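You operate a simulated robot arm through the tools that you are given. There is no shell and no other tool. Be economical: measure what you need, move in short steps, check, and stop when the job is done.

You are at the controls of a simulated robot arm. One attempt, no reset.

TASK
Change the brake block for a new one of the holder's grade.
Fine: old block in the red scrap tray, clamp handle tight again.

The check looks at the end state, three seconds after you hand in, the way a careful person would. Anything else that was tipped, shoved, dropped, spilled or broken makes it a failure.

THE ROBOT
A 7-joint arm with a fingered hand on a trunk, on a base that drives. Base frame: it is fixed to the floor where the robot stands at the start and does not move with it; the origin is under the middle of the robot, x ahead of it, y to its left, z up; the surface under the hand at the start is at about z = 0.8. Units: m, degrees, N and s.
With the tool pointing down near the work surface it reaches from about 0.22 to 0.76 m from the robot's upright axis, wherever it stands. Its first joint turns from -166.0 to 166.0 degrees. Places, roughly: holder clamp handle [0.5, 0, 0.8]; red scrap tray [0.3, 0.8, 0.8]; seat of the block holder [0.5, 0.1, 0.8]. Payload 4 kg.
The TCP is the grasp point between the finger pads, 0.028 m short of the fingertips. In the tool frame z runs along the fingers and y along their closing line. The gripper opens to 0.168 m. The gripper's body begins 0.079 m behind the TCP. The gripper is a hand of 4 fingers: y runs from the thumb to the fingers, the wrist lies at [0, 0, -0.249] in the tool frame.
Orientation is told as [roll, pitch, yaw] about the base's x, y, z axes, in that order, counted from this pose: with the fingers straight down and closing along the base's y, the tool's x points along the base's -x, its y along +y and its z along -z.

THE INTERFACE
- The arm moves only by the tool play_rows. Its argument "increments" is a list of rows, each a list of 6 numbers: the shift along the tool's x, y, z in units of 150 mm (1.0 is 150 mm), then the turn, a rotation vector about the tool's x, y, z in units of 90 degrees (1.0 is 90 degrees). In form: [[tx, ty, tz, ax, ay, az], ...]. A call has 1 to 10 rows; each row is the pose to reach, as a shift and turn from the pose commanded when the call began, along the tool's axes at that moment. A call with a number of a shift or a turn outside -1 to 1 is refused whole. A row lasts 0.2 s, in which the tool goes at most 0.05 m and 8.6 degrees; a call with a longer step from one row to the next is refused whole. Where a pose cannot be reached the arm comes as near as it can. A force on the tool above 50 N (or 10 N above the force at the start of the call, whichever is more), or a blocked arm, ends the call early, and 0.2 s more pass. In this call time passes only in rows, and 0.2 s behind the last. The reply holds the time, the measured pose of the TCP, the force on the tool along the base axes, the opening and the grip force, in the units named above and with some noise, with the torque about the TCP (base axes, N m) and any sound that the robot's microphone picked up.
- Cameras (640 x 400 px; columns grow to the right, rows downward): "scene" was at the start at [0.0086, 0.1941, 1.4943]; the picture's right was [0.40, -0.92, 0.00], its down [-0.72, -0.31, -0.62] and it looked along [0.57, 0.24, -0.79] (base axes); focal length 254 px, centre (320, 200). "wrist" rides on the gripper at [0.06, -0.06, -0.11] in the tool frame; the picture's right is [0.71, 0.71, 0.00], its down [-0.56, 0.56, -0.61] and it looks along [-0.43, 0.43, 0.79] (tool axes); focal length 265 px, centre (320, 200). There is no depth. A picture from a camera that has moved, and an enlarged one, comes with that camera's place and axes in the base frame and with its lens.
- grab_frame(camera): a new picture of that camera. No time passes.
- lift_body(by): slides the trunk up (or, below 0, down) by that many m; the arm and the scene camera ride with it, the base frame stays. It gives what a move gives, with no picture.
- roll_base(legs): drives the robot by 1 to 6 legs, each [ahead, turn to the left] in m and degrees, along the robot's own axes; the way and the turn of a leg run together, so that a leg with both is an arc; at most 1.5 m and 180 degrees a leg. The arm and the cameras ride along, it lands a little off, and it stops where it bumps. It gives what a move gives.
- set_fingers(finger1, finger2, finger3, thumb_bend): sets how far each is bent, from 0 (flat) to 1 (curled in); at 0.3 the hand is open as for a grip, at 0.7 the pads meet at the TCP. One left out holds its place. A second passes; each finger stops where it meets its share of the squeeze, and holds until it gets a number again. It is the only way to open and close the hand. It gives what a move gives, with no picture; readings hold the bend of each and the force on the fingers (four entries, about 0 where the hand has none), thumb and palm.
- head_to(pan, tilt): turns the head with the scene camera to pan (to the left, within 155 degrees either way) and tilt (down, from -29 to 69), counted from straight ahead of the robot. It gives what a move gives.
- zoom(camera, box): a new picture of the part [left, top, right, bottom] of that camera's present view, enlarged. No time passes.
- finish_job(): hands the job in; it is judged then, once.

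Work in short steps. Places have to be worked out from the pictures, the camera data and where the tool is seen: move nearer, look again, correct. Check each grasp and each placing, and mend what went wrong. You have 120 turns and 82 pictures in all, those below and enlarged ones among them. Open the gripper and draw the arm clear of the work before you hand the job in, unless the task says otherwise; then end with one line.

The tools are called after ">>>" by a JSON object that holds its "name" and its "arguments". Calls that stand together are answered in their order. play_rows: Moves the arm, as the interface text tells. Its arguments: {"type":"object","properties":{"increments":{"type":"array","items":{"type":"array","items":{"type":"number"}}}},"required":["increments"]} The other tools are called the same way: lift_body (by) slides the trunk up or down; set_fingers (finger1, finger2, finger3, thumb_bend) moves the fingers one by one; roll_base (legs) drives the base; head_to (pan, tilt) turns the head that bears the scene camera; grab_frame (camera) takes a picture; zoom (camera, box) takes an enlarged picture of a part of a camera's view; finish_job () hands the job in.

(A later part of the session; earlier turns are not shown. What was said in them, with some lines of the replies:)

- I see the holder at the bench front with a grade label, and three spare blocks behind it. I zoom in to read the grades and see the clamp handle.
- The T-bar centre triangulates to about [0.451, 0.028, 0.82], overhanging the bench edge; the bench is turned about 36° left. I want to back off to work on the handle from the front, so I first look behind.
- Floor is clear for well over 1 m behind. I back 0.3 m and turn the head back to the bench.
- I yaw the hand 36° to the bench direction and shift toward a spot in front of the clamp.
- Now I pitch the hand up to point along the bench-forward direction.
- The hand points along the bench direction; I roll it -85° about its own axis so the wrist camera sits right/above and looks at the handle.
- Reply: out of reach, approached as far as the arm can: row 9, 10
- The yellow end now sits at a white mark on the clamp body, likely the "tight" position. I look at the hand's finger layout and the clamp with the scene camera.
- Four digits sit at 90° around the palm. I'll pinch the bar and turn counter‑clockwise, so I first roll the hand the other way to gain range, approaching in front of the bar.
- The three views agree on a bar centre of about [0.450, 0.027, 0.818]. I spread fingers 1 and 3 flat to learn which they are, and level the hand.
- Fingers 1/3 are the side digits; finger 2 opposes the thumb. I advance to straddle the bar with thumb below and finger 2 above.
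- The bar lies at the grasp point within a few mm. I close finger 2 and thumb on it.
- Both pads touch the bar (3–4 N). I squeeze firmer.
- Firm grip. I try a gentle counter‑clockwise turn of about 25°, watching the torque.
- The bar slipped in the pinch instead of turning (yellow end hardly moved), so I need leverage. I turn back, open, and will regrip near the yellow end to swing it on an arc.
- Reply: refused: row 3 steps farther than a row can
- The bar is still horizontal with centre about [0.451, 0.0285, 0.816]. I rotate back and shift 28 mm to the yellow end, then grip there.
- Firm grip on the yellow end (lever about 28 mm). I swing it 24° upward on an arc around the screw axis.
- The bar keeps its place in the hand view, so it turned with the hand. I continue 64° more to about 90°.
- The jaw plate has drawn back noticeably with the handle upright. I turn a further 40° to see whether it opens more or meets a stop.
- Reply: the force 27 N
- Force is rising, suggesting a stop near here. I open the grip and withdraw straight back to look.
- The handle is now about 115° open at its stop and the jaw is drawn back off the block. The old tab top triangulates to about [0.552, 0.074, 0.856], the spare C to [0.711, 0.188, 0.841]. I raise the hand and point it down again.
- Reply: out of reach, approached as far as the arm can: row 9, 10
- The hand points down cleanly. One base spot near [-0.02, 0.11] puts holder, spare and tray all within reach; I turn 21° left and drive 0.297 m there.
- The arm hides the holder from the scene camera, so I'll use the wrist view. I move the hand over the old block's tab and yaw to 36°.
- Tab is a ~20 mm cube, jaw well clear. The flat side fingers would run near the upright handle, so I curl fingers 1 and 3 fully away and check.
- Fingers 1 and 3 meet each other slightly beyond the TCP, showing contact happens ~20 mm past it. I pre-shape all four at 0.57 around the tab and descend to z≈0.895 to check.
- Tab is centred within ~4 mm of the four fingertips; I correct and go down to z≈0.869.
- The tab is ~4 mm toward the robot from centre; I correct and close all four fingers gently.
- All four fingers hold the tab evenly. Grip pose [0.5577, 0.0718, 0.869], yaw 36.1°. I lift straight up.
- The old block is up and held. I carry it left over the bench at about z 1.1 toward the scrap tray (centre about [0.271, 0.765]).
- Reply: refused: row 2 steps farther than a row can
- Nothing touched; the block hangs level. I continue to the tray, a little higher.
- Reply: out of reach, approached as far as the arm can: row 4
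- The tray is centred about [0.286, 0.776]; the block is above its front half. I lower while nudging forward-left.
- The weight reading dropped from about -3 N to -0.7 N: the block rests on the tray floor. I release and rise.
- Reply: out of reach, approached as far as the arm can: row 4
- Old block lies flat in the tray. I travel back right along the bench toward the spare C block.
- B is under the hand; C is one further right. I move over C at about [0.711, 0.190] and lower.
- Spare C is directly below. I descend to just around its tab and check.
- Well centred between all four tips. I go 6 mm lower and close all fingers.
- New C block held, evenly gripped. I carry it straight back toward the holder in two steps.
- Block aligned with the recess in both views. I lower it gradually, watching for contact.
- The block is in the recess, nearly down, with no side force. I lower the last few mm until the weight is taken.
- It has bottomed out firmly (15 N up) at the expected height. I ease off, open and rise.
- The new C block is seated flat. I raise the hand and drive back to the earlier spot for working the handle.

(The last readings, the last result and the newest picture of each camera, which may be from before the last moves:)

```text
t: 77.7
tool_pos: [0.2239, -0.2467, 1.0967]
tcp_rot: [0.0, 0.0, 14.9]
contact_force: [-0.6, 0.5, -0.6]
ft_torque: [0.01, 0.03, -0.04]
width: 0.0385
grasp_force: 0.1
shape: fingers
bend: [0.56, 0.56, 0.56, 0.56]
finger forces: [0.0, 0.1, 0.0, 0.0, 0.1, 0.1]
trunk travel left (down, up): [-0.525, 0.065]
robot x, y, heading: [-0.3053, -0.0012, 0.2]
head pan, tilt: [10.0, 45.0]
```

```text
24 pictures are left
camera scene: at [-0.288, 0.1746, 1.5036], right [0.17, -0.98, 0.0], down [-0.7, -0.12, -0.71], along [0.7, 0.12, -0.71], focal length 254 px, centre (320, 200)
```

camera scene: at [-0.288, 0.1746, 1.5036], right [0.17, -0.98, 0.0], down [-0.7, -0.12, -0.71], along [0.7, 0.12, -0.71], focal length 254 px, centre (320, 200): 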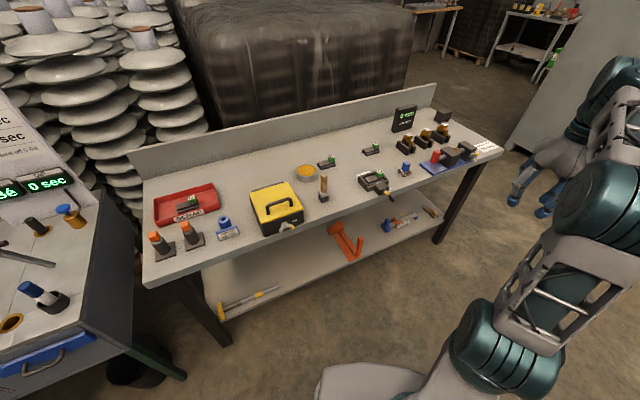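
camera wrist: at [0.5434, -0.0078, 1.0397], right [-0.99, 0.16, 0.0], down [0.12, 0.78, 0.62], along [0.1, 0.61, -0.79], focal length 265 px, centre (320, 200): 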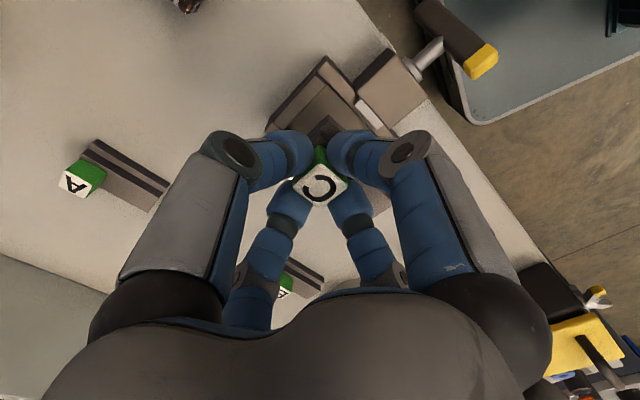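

I swing the hand back in front of the clamp and align yaw to 36°, opening finger pair for the handle.

>>> {"name": "play_rows", "arguments": {"increments": [[-0.07, 0.19, 0.02, 0, 0, -0.05], [-0.14, 0.38, 0.04, 0, 0, -0.1], [-0.21, 0.57, 0.06, 0, 0, -0.15], [-0.29, 0.76, 0.08, 0, 0, -0.2], [-0.36, 0.95, 0.1, 0, 0, -0.234]]}}

>>> {"name": "play_rows", "arguments": {"increments": [[0, -0.02, 0.06, 0, -0.095, 0], [0, -0.04, 0.12, 0, -0.19, 0], [0, -0.06, 0.18, 0, -0.285, 0], [0, -0.08, 0.24, 0, -0.38, 0], [0, -0.1, 0.3, 0, -0.475, 0], [0, -0.12, 0.36, 0, -0.57, 0], [0, -0.14, 0.42, 0, -0.665, 0], [0, -0.16, 0.48, 0, -0.76, 0], [0, -0.18, 0.54, 0, -0.855, 0], [0, -0.2, 0.6, 0, -0.95, 0]]}}

>>> {"name": "set_fingers", "arguments": {"finger1": 0, "finger2": 0.45, "finger3": 0, "thumb_bend": 0.45}}

```text
t: 78.9
tool_pos: [0.2375, -0.0937, 1.0829]
tcp_rot: [0.1, 0.0, 36.0]
contact_force: [0.4, 0.7, -0.1]
ft_torque: [0.0, -0.02, -0.01]
width: 0.0386
grasp_force: 0.2
shape: fingers
bend: [0.56, 0.56, 0.56, 0.56]
finger forces: [0.1, 0.0, 0.1, 0.1, 0.0, 0.0]
trunk travel left (down, up): [-0.525, 0.065]
robot x, y, heading: [-0.3056, -0.0035, 0.4]
head pan, tilt: [10.0, 45.0]
```

```text
t: 81.1
tool_pos: [0.2555, -0.1209, 0.9954]
tcp_rot: [0.0, -85.7, 35.7]
contact_force: [0.2, -0.4, -0.9]
ft_torque: [0.02, 0.0, -0.02]
width: 0.0388
grasp_force: 0.1
shape: fingers
bend: [0.56, 0.56, 0.56, 0.56]
finger forces: [0.0, 0.0, 0.1, 0.0, 0.0, 0.0]
trunk travel left (down, up): [-0.525, 0.065]
robot x, y, heading: [-0.3057, -0.0056, 0.1]
head pan, tilt: [10.0, 45.0]
```

```text
t: 82.1
tool_pos: [0.2569, -0.12, 0.9949]
tcp_rot: [0.6, -85.6, 35.4]
contact_force: [0.0, 0.6, -1.0]
ft_torque: [-0.02, 0.01, 0.02]
width: 0.1283
grasp_force: 0.1
shape: fingers
bend: [0.0, 0.45, 0.0, 0.45]
finger forces: [0.1, 0.0, 0.0, 0.0, 0.0, 0.0]
trunk travel left (down, up): [-0.525, 0.065]
robot x, y, heading: [-0.3071, -0.0059, 0.4]
head pan, tilt: [10.0, 45.0]
```

The bar stands about 120° from its tight position. I roll the hand to match (φ≈-30°) and come to a standoff 10 cm before the yellow end.

>>> {"name": "play_rows", "arguments": {"increments": [[0.19, 0.025, 0.19, 0, -0.01, -0.066], [0.38, 0.05, 0.385, 0, -0.02, -0.132], [0.57, 0.075, 0.58, 0, -0.03, -0.2], [0.76, 0.1, 0.775, 0, -0.04, -0.266], [0.955, 0.125, 0.973, 0, -0.048, -0.333]]}}

>>> {"name": "grab_frame", "arguments": {"camera": "wrist"}}

```text
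t: 83.3
tool_pos: [0.357, -0.0241, 0.8389]
tcp_rot: [-89.4, -59.9, 126.5]
contact_force: [-0.4, 1.1, 0.6]
ft_torque: [-0.01, -0.02, -0.03]
width: 0.1282
grasp_force: 0.0
shape: fingers
bend: [0.0, 0.45, 0.0, 0.45]
finger forces: [0.1, 0.0, 0.0, 0.0, 0.1, 0.0]
trunk travel left (down, up): [-0.525, 0.065]
robot x, y, heading: [-0.3085, -0.0009, 0.1]
head pan, tilt: [10.0, 45.0]
```

```text
23 pictures are left
camera wrist: at [0.3187, -0.1555, 0.8169], right [-0.16, 0.2, -0.97], down [-0.95, 0.24, 0.21], along [0.27, 0.95, 0.16], focal length 265 px, centre (320, 200)
```

wrist: 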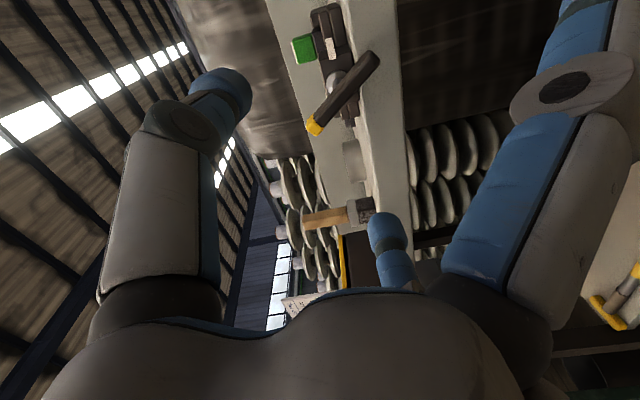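

Aligned: the yellow end lies straight ahead ~97 mm. I advance and grip it.

>>> {"name": "play_rows", "arguments": {"increments": [[0, 0, 0.25, 0, 0, 0], [0, 0, 0.45, 0, 0, 0], [0, 0, 0.58, 0, 0, 0], [0, 0, 0.65, 0, 0, 0]]}}

>>> {"name": "set_fingers", "arguments": {"finger2": 0.9, "thumb_bend": 0.9}}

>>> {"name": "grab_frame", "arguments": {"camera": "wrist"}}

```text
t: 84.3
tool_pos: [0.4336, 0.0325, 0.839]
tcp_rot: [-89.3, -60.1, 126.6]
contact_force: [-0.1, -0.2, -0.9]
ft_torque: [-0.02, -0.01, 0.04]
width: 0.1286
grasp_force: 0.1
shape: fingers
bend: [0.0, 0.45, 0.0, 0.45]
finger forces: [0.0, 0.0, 0.0, 0.0, 0.0, 0.0]
trunk travel left (down, up): [-0.525, 0.065]
robot x, y, heading: [-0.3058, -0.0067, 0.1]
head pan, tilt: [10.0, 45.0]
```

```text
t: 85.3
tool_pos: [0.4337, 0.033, 0.8387]
tcp_rot: [-89.5, -60.1, 126.5]
contact_force: [15.1, -0.2, 6.5]
ft_torque: [0.04, -0.06, -0.12]
width: 0.1133
grasp_force: 14.7
shape: fingers
bend: [0.0, 0.67, 0.0, 0.72]
finger forces: [0.0, 9.2, 0.1, 0.0, 20.1, 0.0]
trunk travel left (down, up): [-0.525, 0.065]
robot x, y, heading: [-0.3087, -0.0042, 0.1]
head pan, tilt: [10.0, 45.0]
```

```text
22 pictures are left
camera wrist: at [0.3966, -0.0996, 0.8171], right [-0.16, 0.21, -0.97], down [-0.95, 0.24, 0.21], along [0.27, 0.95, 0.16], focal length 265 px, centre (320, 200)
```

wrist: 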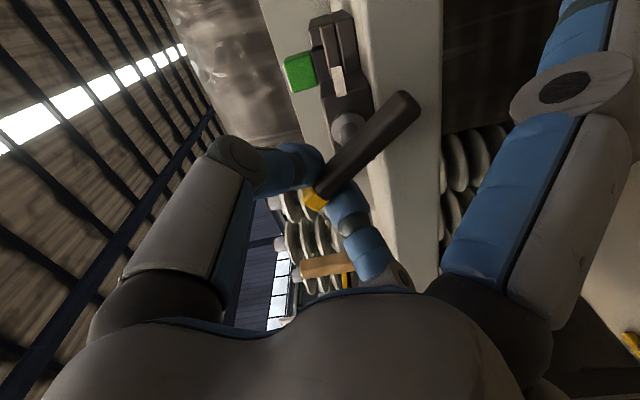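

Grip on the yellow end is good. I swing it clockwise 72° around the screw axis.

>>> {"name": "play_rows", "arguments": {"increments": [[0.0018, -0.0264, 0, 0, 0, 0.0889], [0.0074, -0.0524, 0, 0, 0, 0.1778], [0.0164, -0.0773, 0, 0, 0, 0.2667], [0.0289, -0.1007, 0, 0, 0, 0.3556], [0.0445, -0.1221, 0, 0, 0, 0.4444], [0.0629, -0.1412, 0, 0, 0, 0.5333], [0.0838, -0.1575, 0, 0, 0, 0.6222], [0.1067, -0.1708, 0, 0, 0, 0.7111], [0.1313, -0.1807, 0, 0, 0, 0.8]]}}

>>> {"name": "grab_frame", "arguments": {"camera": "wrist"}}

>>> {"name": "zoom", "arguments": {"camera": "scene", "box": [340, 150, 420, 200]}}

```text
t: 87.3
tool_pos: [0.4517, 0.0071, 0.8344]
tcp_rot: [89.4, -47.7, -52.7]
contact_force: [4.9, 1.5, 3.4]
ft_torque: [0.07, -0.12, 0.06]
width: 0.1126
grasp_force: 14.7
shape: fingers
bend: [0.0, 0.64, 0.0, 0.75]
finger forces: [0.0, 14.6, 0.0, 0.0, 15.0, 0.0]
trunk travel left (down, up): [-0.525, 0.065]
robot x, y, heading: [-0.3072, -0.0016, 0.0]
head pan, tilt: [10.0, 45.0]
```

```text
21 pictures are left
camera wrist: at [0.3662, -0.063, 0.7492], right [-0.6, 0.8, -0.05], down [-0.51, -0.34, 0.79], along [0.62, 0.5, 0.61], focal length 265 px, centre (320, 200)
```

wrist: 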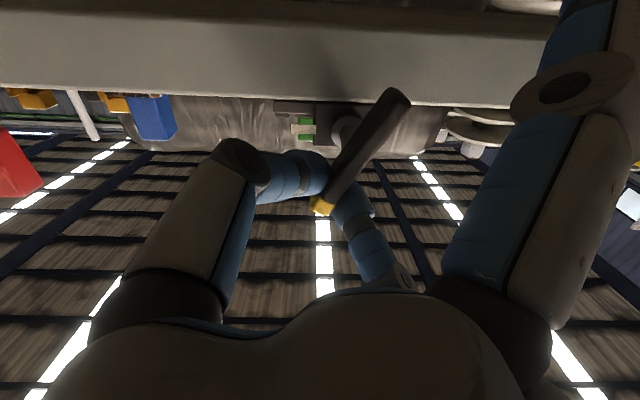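

```text
8.00 times, centred on (380, 175) of scene
camera zoom: at [-0.2878, 0.1748, 1.5036], right [0.17, -0.98, 0.0], down [-0.7, -0.12, -0.71], along [0.7, 0.12, -0.71], focal length 2028 px, centre (-160, 400)
```

zoom: 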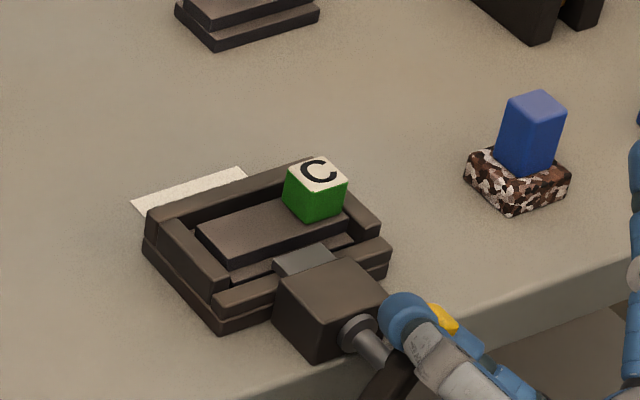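

The jaw plate is advancing toward the block. I continue the remaining ~48° to the horizontal.

>>> {"name": "play_rows", "arguments": {"increments": [[0.0016, -0.0232, 0, 0, 0, 0.0889], [0.0065, -0.046, 0, 0, 0, 0.1778], [0.0144, -0.0679, 0, 0, 0, 0.2667], [0.0254, -0.0885, 0, 0, 0, 0.3556], [0.0391, -0.1073, 0, 0, 0, 0.4444], [0.0553, -0.1241, 0, 0, 0, 0.5333]]}}

>>> {"name": "grab_frame", "arguments": {"camera": "wrist"}}

>>> {"name": "zoom", "arguments": {"camera": "scene", "box": [340, 150, 420, 200]}}

```text
t: 88.7
tool_pos: [0.4567, 0.0029, 0.8168]
tcp_rot: [89.6, 0.2, -52.9]
contact_force: [-8.1, 1.8, 1.3]
ft_torque: [0.0, -0.44, 0.17]
width: 0.1126
grasp_force: 20.3
shape: fingers
bend: [0.0, 0.63, 0.0, 0.76]
finger forces: [0.0, 21.1, 0.0, 0.0, 17.5, 0.1]
trunk travel left (down, up): [-0.525, 0.065]
robot x, y, heading: [-0.3045, -0.0009, -0.0]
head pan, tilt: [10.0, 45.0]
```

```text
19 pictures are left
camera wrist: at [0.3322, -0.0166, 0.7573], right [-0.42, 0.56, 0.71], down [-0.15, -0.82, 0.56], along [0.89, 0.13, 0.43], focal length 265 px, centre (320, 200)
```

wrist: 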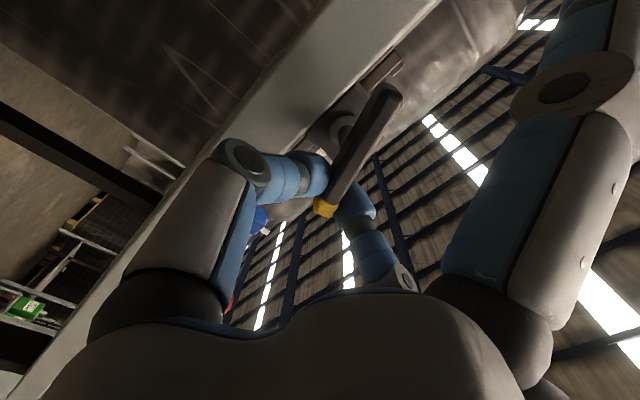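

```text
8.00 times, centred on (380, 175) of scene
camera zoom: at [-0.2894, 0.175, 1.5036], right [0.18, -0.98, 0.0], down [-0.7, -0.12, -0.71], along [0.7, 0.12, -0.71], focal length 2028 px, centre (-160, 400)
```

zoom: 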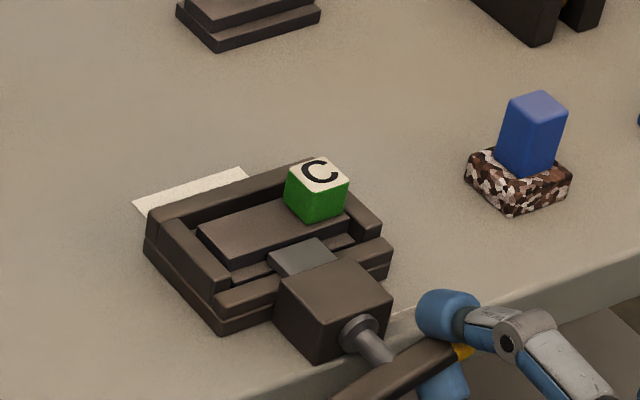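

The bar still shows ~20° above horizontal, jaw near the block, with resistance building. I press on a further 24° along the arc.

>>> {"name": "play_rows", "arguments": {"increments": [[0.0018, -0.0264, 0, 0, 0, 0.08], [0.0074, -0.0524, 0, 0, 0, 0.16], [0.0164, -0.0773, 0, 0, 0, 0.24]]}}

>>> {"name": "grab_frame", "arguments": {"camera": "wrist"}}

```text
t: 89.5
tool_pos: [0.4546, 0.0022, 0.8065]
tcp_rot: [89.8, 21.9, -52.9]
contact_force: [-8.4, 5.2, 12.9]
ft_torque: [0.08, -0.68, 0.08]
width: 0.1122
grasp_force: 19.1
shape: fingers
bend: [0.0, 0.61, 0.0, 0.77]
finger forces: [0.0, 25.3, 0.1, 0.0, 12.9, 0.0]
trunk travel left (down, up): [-0.525, 0.065]
robot x, y, heading: [-0.3054, -0.0041, 0.2]
head pan, tilt: [10.0, 45.0]
```

```text
17 pictures are left
camera wrist: at [0.3201, -0.0006, 0.773], right [-0.24, 0.32, 0.92], down [-0.05, -0.95, 0.31], along [0.97, 0.03, 0.24], focal length 265 px, centre (320, 200)
```

wrist: 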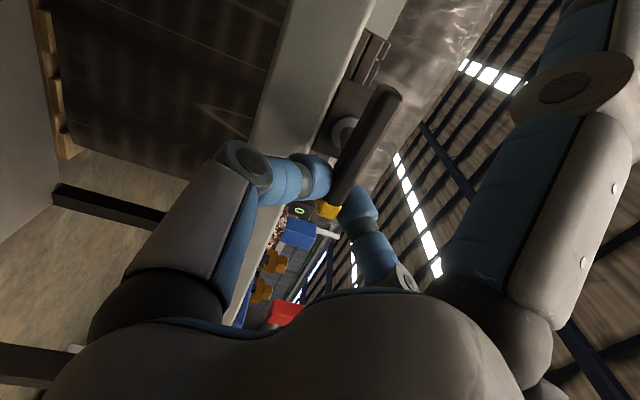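

The bar is now within ~1° of its original tight angle. I press a few degrees more to feel whether it is at the stop.

>>> {"name": "play_rows", "arguments": {"increments": [[0.0009, -0.02, 0, 0, 0, 0.045], [0.0018, -0.04, 0, 0, 0, 0.09]]}}

>>> {"name": "grab_frame", "arguments": {"camera": "wrist"}}

```text
t: 90.1
tool_pos: [0.451, 0.0048, 0.8038]
tcp_rot: [90.1, 29.7, -52.8]
contact_force: [-12.5, 5.5, 22.0]
ft_torque: [-0.04, -1.16, 0.11]
width: 0.1117
grasp_force: 23.3
shape: fingers
bend: [0.0, 0.6, 0.0, 0.78]
finger forces: [0.0, 34.3, 0.1, 0.1, 12.9, 0.0]
trunk travel left (down, up): [-0.525, 0.065]
robot x, y, heading: [-0.3109, -0.0031, 0.3]
head pan, tilt: [10.0, 45.0]
```

```text
16 pictures are left
camera wrist: at [0.3145, 0.0047, 0.7808], right [-0.16, 0.21, 0.97], down [-0.03, -0.98, 0.2], along [0.99, 0.0, 0.16], focal length 265 px, centre (320, 200)
```

wrist: 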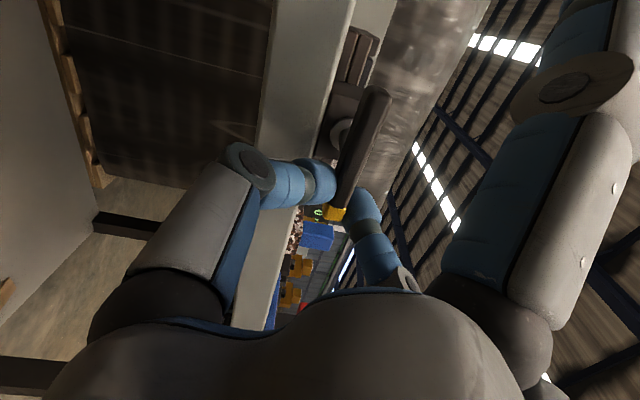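

Resistance rose sharply (22 N, 1.2 N m) and the bar stayed put: it is tight at its stop. I release and withdraw straight back.

>>> {"name": "set_fingers", "arguments": {"finger2": 0.35, "thumb_bend": 0.35}}

>>> {"name": "play_rows", "arguments": {"increments": [[0, 0, -0.2, 0, 0, 0], [0, 0, -0.5, 0, 0, 0], [0, 0, -0.8, 0, 0, 0]]}}

>>> {"name": "zoom", "arguments": {"camera": "scene", "box": [340, 150, 420, 210]}}

>>> {"name": "grab_frame", "arguments": {"camera": "wrist"}}

```text
t: 91.1
tool_pos: [0.4529, 0.0036, 0.7984]
tcp_rot: [89.6, 29.8, -53.2]
contact_force: [-0.3, -0.3, 1.0]
ft_torque: [0.0, -0.03, 0.03]
width: 0.138
grasp_force: 0.0
shape: fingers
bend: [0.0, 0.35, 0.0, 0.35]
finger forces: [0.0, 0.0, 0.0, 0.0, 0.0, 0.0]
trunk travel left (down, up): [-0.525, 0.065]
robot x, y, heading: [-0.3079, -0.0028, -0.0]
head pan, tilt: [10.0, 45.0]
```

```text
t: 91.9
tool_pos: [0.3552, -0.0697, 0.802]
tcp_rot: [89.6, 29.8, -53.1]
contact_force: [0.4, -0.5, 0.4]
ft_torque: [0.0, -0.02, -0.01]
width: 0.1377
grasp_force: 0.1
shape: fingers
bend: [0.0, 0.35, 0.0, 0.35]
finger forces: [0.0, 0.1, 0.0, 0.1, 0.0, 0.0]
trunk travel left (down, up): [-0.525, 0.065]
robot x, y, heading: [-0.311, -0.0031, 0.2]
head pan, tilt: [10.0, 45.0]
```

```text
6.67 times, centred on (380, 180) of scene
camera zoom: at [-0.2882, 0.1745, 1.5037], right [0.17, -0.98, 0.0], down [-0.7, -0.12, -0.71], along [0.7, 0.12, -0.71], focal length 1690 px, centre (-80, 333)
```

zoom: 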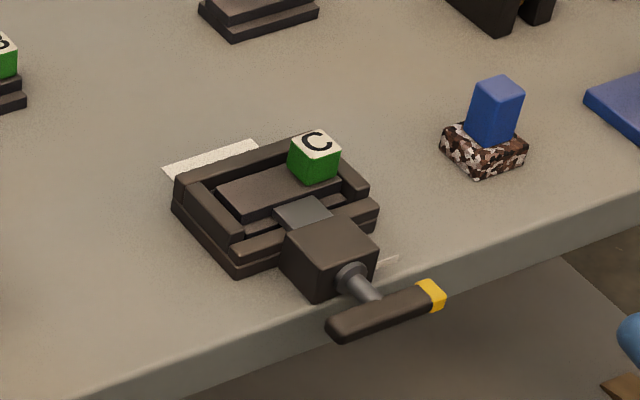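

```text
14 pictures are left
camera wrist: at [0.219, -0.0698, 0.7789], right [-0.15, 0.21, 0.96], down [-0.03, -0.98, 0.21], along [0.99, 0.0, 0.16], focal length 265 px, centre (320, 200)
```

wrist: 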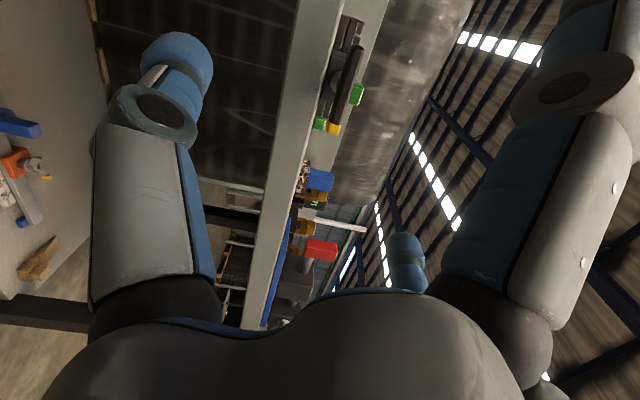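

>>> {"name": "zoom", "arguments": {"camera": "wrist", "box": [280, 0, 400, 150]}}

```text
2.67 times, centred on (340, 75) of wrist
camera zoom: at [0.219, -0.0698, 0.7789], right [-0.15, 0.21, 0.96], down [-0.03, -0.98, 0.21], along [0.99, 0.0, 0.16], focal length 708 px, centre (267, 533)
```

zoom: 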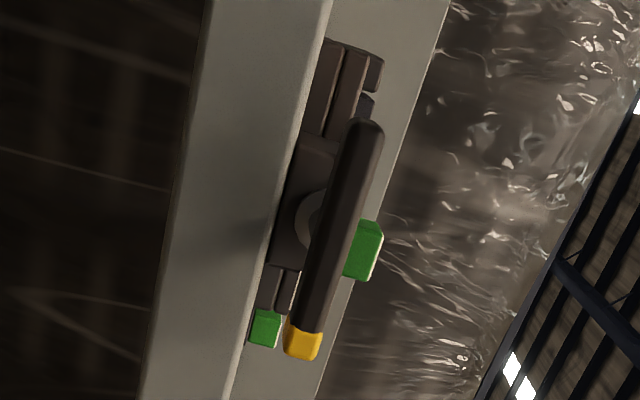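

The bar is back to its original angle (≈1–2°), jaw pressed on the new block. I withdraw the arm further, open the hand and take a last look.

>>> {"name": "play_rows", "arguments": {"increments": [[0, 0, -0.25, 0, 0, 0], [0, 0, -0.5, 0, 0, 0]]}}

>>> {"name": "set_fingers", "arguments": {"finger1": 0.3, "finger2": 0.3, "finger3": 0.3, "thumb_bend": 0.3}}

>>> {"name": "grab_frame", "arguments": {"camera": "scene"}}

>>> {"name": "zoom", "arguments": {"camera": "scene", "box": [140, 130, 460, 330]}}

```text
t: 92.5
tool_pos: [0.2966, -0.1154, 0.8009]
tcp_rot: [89.6, 29.8, -53.1]
contact_force: [0.3, 0.1, 0.4]
ft_torque: [0.02, 0.01, -0.01]
width: 0.138
grasp_force: 0.0
shape: fingers
bend: [0.0, 0.35, 0.0, 0.35]
finger forces: [0.0, 0.0, 0.0, 0.0, 0.1, 0.0]
trunk travel left (down, up): [-0.525, 0.065]
robot x, y, heading: [-0.3051, -0.0059, 0.2]
head pan, tilt: [10.0, 45.0]
```

```text
t: 93.5
tool_pos: [0.2977, -0.1141, 0.8014]
tcp_rot: [89.5, 29.7, -53.2]
contact_force: [0.0, 0.1, -0.4]
ft_torque: [0.02, 0.0, -0.01]
width: 0.1173
grasp_force: 0.1
shape: fingers
bend: [0.3, 0.3, 0.3, 0.3]
finger forces: [0.0, 0.1, 0.1, 0.0, 0.0, 0.1]
trunk travel left (down, up): [-0.525, 0.065]
robot x, y, heading: [-0.3057, -0.0037, -0.1]
head pan, tilt: [10.0, 45.0]
```

```text
12 pictures are left
camera scene: at [-0.2881, 0.1747, 1.5037], right [0.18, -0.98, 0.0], down [-0.7, -0.12, -0.71], along [0.7, 0.12, -0.71], focal length 254 px, centre (320, 200)
```

scene: 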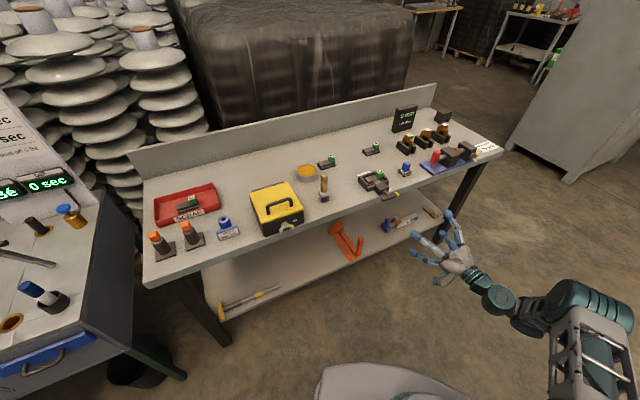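

```text
2.00 times, centred on (300, 230) of scene
camera zoom: at [-0.2881, 0.1747, 1.5037], right [0.18, -0.98, 0.0], down [-0.7, -0.12, -0.71], along [0.7, 0.12, -0.71], focal length 507 px, centre (360, 140)
```

zoom: 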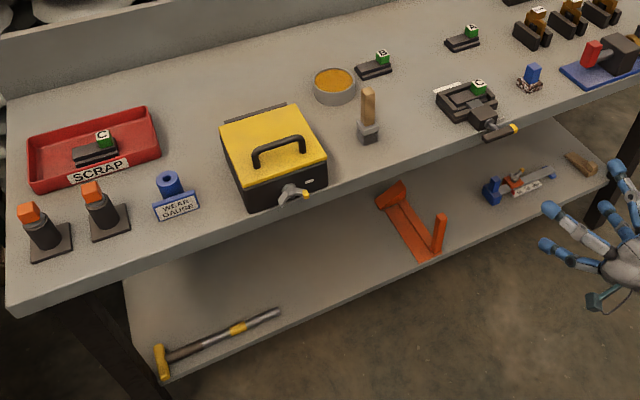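

Everything is in place: old block in the scrap tray, new C block clamped, handle back at its mark, nothing else disturbed, arm clear and hand open. I hand in.

>>> {"name": "finish_job", "arguments": {}}

```text
The job is handed in.
```

The new grade C block is seated and clamped in the holder, the handle is tight again at its original mark, and the old block is in the red scrap tray; the hand-in gave no verdict.
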